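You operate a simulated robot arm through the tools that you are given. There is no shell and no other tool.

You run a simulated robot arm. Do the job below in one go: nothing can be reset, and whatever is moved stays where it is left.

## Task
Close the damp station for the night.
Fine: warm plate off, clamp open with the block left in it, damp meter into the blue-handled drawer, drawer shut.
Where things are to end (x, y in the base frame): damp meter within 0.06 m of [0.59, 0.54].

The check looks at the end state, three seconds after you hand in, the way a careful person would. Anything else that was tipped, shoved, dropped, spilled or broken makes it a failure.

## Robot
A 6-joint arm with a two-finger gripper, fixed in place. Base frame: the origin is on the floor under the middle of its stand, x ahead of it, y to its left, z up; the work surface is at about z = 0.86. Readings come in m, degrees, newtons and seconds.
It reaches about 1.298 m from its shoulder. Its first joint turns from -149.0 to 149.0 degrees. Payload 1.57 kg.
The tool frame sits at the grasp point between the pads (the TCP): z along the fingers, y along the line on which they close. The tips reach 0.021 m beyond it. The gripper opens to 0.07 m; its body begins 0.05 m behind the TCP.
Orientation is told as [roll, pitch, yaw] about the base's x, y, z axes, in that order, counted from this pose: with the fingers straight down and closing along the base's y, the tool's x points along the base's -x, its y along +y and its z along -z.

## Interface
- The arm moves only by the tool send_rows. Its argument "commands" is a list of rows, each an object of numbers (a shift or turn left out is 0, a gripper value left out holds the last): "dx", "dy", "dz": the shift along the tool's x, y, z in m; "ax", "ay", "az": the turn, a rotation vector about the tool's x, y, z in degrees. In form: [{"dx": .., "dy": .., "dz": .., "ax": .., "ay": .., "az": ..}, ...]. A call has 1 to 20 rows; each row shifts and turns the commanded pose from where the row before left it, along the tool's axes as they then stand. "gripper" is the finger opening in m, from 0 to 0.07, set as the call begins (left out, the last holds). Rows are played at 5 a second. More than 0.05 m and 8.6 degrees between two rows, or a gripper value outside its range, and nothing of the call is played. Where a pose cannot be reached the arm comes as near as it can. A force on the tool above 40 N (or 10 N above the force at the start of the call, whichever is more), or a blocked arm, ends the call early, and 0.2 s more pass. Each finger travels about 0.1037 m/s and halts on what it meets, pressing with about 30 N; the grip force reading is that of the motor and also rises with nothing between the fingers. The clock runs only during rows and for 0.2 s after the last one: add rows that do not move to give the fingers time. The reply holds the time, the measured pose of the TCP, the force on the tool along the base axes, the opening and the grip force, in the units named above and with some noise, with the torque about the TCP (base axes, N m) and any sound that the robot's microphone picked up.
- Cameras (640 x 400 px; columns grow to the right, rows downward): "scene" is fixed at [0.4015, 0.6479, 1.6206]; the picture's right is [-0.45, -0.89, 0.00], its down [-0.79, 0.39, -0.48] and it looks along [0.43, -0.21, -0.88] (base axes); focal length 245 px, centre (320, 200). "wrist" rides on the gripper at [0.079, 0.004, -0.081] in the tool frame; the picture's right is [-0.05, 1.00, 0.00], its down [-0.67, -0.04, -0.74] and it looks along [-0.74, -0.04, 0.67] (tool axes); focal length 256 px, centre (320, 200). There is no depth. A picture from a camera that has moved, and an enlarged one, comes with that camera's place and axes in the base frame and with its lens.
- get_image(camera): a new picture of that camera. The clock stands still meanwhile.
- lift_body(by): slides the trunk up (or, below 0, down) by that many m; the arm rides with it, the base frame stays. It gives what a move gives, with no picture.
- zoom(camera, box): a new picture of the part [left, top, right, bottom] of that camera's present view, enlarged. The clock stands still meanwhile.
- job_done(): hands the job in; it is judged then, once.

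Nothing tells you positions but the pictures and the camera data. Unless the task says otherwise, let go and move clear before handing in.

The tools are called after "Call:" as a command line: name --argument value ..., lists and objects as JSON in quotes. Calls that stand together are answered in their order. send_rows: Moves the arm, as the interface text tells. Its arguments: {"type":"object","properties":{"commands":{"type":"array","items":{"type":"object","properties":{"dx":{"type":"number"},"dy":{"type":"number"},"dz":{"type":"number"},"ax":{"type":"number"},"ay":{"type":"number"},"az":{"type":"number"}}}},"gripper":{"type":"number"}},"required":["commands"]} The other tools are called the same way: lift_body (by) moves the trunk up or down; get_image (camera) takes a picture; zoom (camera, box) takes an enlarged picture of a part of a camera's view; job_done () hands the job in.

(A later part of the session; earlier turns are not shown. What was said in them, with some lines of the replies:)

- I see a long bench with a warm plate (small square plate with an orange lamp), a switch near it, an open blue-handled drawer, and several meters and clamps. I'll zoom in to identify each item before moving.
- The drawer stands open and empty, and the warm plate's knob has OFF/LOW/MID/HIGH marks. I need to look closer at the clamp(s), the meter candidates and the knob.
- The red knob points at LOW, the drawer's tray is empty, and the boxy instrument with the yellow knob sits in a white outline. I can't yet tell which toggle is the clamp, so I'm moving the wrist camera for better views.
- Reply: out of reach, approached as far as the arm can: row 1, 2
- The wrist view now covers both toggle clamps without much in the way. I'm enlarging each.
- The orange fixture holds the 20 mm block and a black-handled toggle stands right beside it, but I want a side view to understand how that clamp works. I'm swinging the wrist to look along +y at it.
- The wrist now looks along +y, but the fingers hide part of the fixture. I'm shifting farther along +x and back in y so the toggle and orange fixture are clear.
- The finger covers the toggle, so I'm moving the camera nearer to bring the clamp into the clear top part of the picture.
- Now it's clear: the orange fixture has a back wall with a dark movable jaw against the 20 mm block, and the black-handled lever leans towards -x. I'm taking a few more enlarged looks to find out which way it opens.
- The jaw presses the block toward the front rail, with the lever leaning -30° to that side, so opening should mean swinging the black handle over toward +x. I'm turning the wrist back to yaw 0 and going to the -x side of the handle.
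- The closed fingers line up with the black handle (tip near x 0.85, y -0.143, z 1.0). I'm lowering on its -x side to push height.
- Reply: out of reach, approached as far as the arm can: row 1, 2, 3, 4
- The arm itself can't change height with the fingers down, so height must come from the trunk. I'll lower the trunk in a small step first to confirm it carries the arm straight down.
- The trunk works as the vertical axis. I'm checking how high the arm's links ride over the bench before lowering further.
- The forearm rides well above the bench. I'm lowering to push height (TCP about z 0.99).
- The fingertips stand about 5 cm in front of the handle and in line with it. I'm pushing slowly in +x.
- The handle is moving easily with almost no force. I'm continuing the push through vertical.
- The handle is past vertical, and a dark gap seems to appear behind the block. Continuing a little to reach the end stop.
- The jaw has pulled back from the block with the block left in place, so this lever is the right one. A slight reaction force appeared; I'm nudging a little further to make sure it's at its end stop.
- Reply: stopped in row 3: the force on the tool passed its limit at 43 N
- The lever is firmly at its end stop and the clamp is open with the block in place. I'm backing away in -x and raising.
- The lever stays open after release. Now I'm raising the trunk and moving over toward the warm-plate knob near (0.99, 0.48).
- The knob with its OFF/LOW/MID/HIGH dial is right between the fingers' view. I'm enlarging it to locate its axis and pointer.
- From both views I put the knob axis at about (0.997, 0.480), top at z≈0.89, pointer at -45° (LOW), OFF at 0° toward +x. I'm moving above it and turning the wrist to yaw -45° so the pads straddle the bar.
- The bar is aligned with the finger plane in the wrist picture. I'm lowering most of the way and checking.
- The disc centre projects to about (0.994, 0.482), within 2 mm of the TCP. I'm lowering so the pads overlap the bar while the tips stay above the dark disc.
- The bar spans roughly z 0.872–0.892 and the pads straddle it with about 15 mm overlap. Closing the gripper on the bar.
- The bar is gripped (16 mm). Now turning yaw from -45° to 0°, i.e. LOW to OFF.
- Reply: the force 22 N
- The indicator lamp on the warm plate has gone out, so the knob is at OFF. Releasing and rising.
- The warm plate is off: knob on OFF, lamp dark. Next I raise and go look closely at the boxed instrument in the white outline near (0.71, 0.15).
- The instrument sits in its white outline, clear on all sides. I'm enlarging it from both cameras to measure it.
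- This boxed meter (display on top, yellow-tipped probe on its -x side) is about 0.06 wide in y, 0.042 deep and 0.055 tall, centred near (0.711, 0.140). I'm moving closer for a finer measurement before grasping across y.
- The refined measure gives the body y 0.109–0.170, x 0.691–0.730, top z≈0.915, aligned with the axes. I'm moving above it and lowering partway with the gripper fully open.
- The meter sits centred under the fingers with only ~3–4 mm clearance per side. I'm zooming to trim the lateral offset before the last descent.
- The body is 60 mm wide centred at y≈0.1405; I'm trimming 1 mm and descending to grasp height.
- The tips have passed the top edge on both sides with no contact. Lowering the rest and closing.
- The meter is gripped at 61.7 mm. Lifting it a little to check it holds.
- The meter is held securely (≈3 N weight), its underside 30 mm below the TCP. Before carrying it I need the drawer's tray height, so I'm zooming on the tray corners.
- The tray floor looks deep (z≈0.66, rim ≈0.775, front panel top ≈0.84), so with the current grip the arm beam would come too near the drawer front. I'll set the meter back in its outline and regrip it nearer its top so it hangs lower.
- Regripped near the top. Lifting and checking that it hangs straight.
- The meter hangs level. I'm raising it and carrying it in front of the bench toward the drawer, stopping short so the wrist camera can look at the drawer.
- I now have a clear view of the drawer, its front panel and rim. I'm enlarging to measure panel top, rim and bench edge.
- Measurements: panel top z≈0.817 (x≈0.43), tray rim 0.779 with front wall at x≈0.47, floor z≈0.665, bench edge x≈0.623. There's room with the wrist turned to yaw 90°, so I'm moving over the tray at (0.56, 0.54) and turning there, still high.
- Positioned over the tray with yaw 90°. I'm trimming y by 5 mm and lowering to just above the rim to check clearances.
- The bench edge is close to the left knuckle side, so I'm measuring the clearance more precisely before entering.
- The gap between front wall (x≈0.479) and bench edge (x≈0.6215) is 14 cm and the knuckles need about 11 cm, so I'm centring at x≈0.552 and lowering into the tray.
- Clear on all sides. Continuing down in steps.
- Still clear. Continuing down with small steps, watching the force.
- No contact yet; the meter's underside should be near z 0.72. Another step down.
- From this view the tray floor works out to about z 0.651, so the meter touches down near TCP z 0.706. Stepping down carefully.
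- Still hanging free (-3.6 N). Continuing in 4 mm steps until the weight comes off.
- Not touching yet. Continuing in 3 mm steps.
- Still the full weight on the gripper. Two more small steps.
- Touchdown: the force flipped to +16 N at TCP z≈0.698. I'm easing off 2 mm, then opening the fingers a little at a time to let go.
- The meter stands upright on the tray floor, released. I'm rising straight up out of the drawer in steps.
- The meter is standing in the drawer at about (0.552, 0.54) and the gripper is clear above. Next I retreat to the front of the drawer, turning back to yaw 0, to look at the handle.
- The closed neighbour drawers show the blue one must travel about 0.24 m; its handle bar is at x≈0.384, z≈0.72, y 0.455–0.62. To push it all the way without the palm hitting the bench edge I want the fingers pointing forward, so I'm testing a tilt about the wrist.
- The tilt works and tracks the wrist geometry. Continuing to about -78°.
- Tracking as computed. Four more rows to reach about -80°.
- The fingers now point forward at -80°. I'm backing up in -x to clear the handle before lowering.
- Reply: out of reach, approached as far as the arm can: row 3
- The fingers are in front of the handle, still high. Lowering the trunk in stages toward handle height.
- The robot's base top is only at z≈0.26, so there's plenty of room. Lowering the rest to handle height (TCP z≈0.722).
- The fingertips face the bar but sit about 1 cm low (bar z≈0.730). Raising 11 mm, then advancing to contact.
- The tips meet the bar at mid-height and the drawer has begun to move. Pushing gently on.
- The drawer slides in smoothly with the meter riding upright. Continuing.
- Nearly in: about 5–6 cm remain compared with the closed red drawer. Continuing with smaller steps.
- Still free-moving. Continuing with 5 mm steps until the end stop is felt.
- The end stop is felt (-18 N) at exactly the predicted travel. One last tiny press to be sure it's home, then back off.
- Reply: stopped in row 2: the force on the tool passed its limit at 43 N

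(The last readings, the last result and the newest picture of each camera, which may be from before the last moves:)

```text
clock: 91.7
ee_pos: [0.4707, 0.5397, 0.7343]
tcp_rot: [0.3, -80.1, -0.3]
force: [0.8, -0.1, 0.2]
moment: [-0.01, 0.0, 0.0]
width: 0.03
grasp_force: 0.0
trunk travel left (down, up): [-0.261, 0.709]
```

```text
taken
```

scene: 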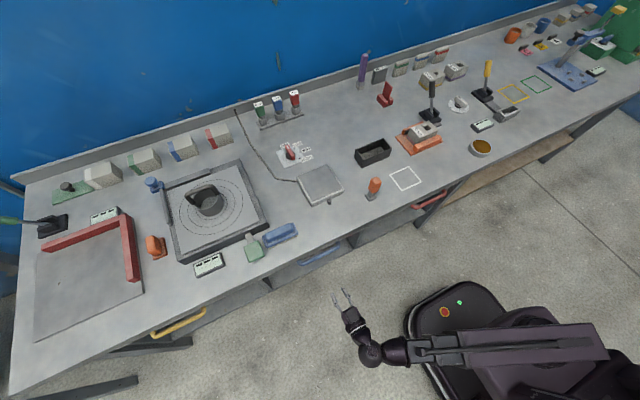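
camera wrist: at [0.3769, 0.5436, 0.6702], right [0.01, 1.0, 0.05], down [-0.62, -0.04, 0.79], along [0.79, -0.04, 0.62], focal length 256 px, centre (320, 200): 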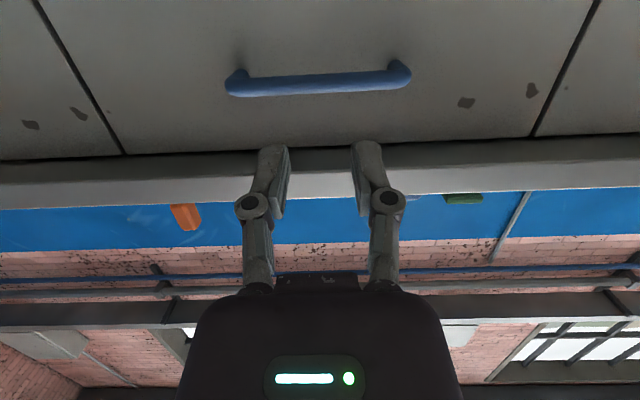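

The blue drawer looks flush with its neighbours. I'm zooming in to verify the drawer, knob, lamp and clamp.

Call:
zoom --camera "wrist" --box '[20, 40, 240, 190]'

Call:
zoom --camera "wrist" --box '[400, 40, 640, 190]'

Call:
zoom --camera "scene" --box '[240, 120, 360, 280]'

Call:
zoom --camera "scene" --box '[390, 70, 490, 155]'

Call:
zoom --camera "scene" --box '[140, 180, 480, 350]'

```text
2.67 times, centred on (130, 115) of wrist
camera zoom: at [0.3769, 0.5436, 0.6702], right [0.01, 1.0, 0.05], down [-0.62, -0.04, 0.79], along [0.79, -0.04, 0.62], focal length 683 px, centre (827, 427)
```

zoom: 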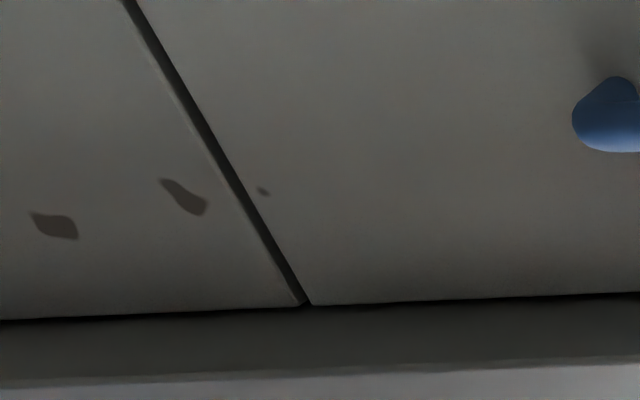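

```text
2.67 times, centred on (520, 115) of wrist
camera zoom: at [0.3769, 0.5436, 0.6702], right [0.01, 1.0, 0.05], down [-0.62, -0.04, 0.79], along [0.79, -0.04, 0.62], focal length 683 px, centre (-213, 427)
```

zoom: 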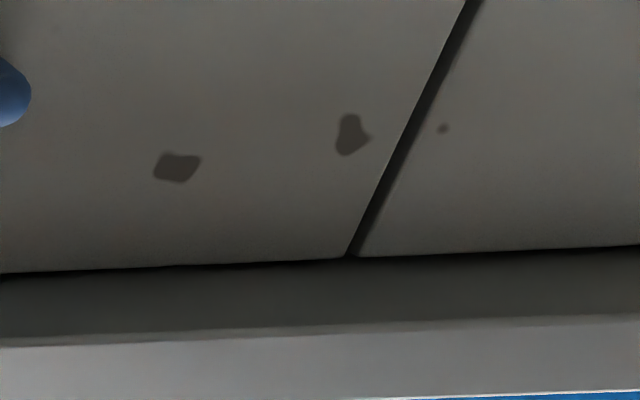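

```text
2.50 times, centred on (300, 200) of scene
camera zoom: at [0.4015, 0.6479, 1.6206], right [-0.45, -0.89, 0.0], down [-0.79, 0.39, -0.48], along [0.43, -0.21, -0.88], focal length 613 px, centre (370, 200)
```

zoom: 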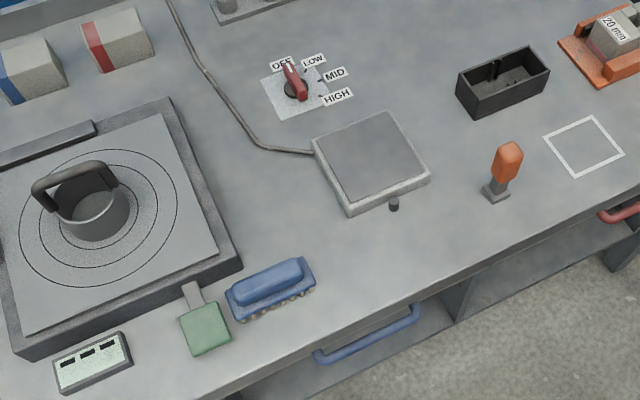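

```text
4.71 times, centred on (440, 112) of scene
camera zoom: at [0.4015, 0.6479, 1.6206], right [-0.45, -0.89, 0.0], down [-0.79, 0.39, -0.48], along [0.43, -0.21, -0.88], focal length 1154 px, centre (-245, 612)
```

zoom: 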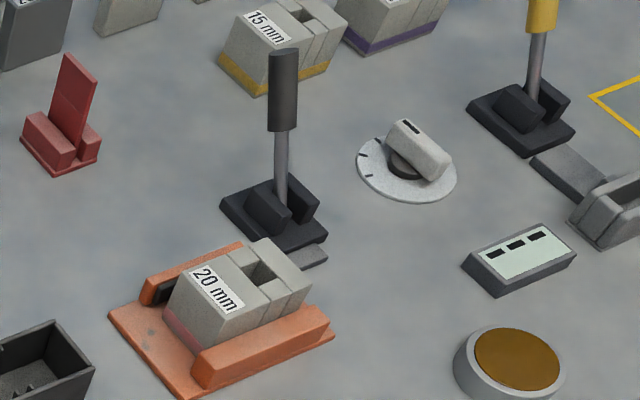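

```text
1.88 times, centred on (310, 265) of scene
camera zoom: at [0.4015, 0.6479, 1.6206], right [-0.45, -0.89, 0.0], down [-0.79, 0.39, -0.48], along [0.43, -0.21, -0.88], focal length 462 px, centre (339, 78)
```

zoom: 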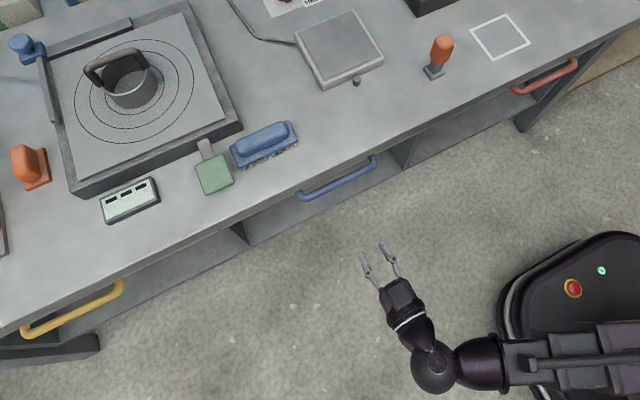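

Everything checks out: drawer flush with its neighbours, knob on OFF with the lamp dark, lever thrown open with the 20 mm block still in the clamp, nothing else disturbed. I'm backing the arm a bit further clear before handing in.

Call:
send_rows --commands '[{"dx": 0.0069, "dz": -0.0394}, {"dx": 0.0069, "dz": -0.0394}, {}, {}, {}]' --gripper 0.03

Call:
get_image --camera "scene"

Call:
get_image --camera "wrist"

```text
clock: 92.9
ee_pos: [0.3906, 0.5398, 0.7346]
tcp_rot: [0.5, -80.0, -0.5]
force: [-0.6, 0.8, -0.1]
moment: [-0.01, -0.02, 0.01]
width: 0.0301
grasp_force: 0.2
trunk travel left (down, up): [-0.261, 0.709]
```

```text
taken
```

scene: 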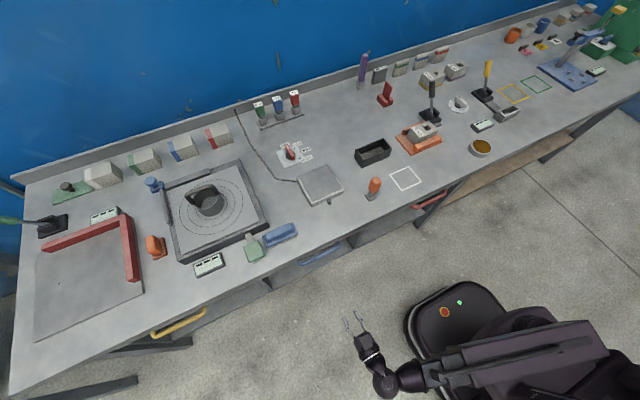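

```text
taken
camera wrist: at [0.2972, 0.5436, 0.6702], right [0.01, 1.0, 0.05], down [-0.62, -0.04, 0.79], along [0.79, -0.04, 0.62], focal length 256 px, centre (320, 200)
```

wrist: 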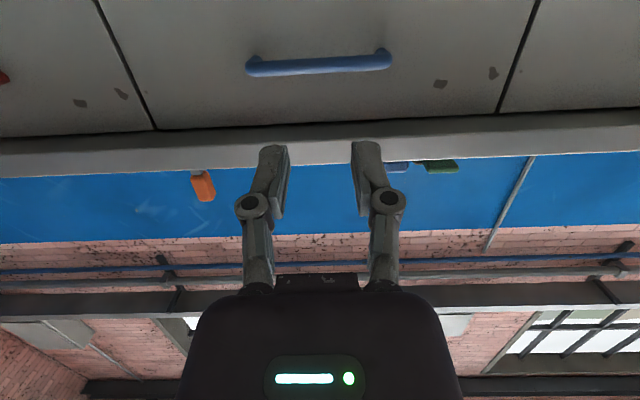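

The drawer is still shut and flush, the arm is clear, and the plate, clamp and bench are as they should be. Handing in.

Call:
job_done

```text
The job is handed in.
```

The damp station is closed for the night and handed in, but I can't confirm the damp meter's spot meets the check.

- **Warm plate:** the knob is turned from LOW to OFF, and its lamp went out.
- **Clamp:** the black-handled lever is pushed to its open stop. The jaw is clear of the 20 mm block, and the block is still in the clamp.
- **Damp meter:** I took it to be the boxy instrument with the yellow tip in the white outline. It stands upright in the blue-handled drawer. I set it down at about [0.552, 0.54] with the drawer open, 0.04 m from your target.
- **Drawer:** it is pushed to its end stop and sits flush with the drawers on either side.

**Meter position:** shutting the drawer carried the meter about 0.24 m further in, to roughly x = 0.80. With the drawer shut, the front of its tray is already past x = 0.70, so no spot inside it is within 0.06 m of [0.59, 0.54]. I took that target to mean the position with the drawer open. If the check uses the meter's final base-frame position, it will miss.

I saw nothing else on the bench moved. The arm has let go and is clear of the bench.
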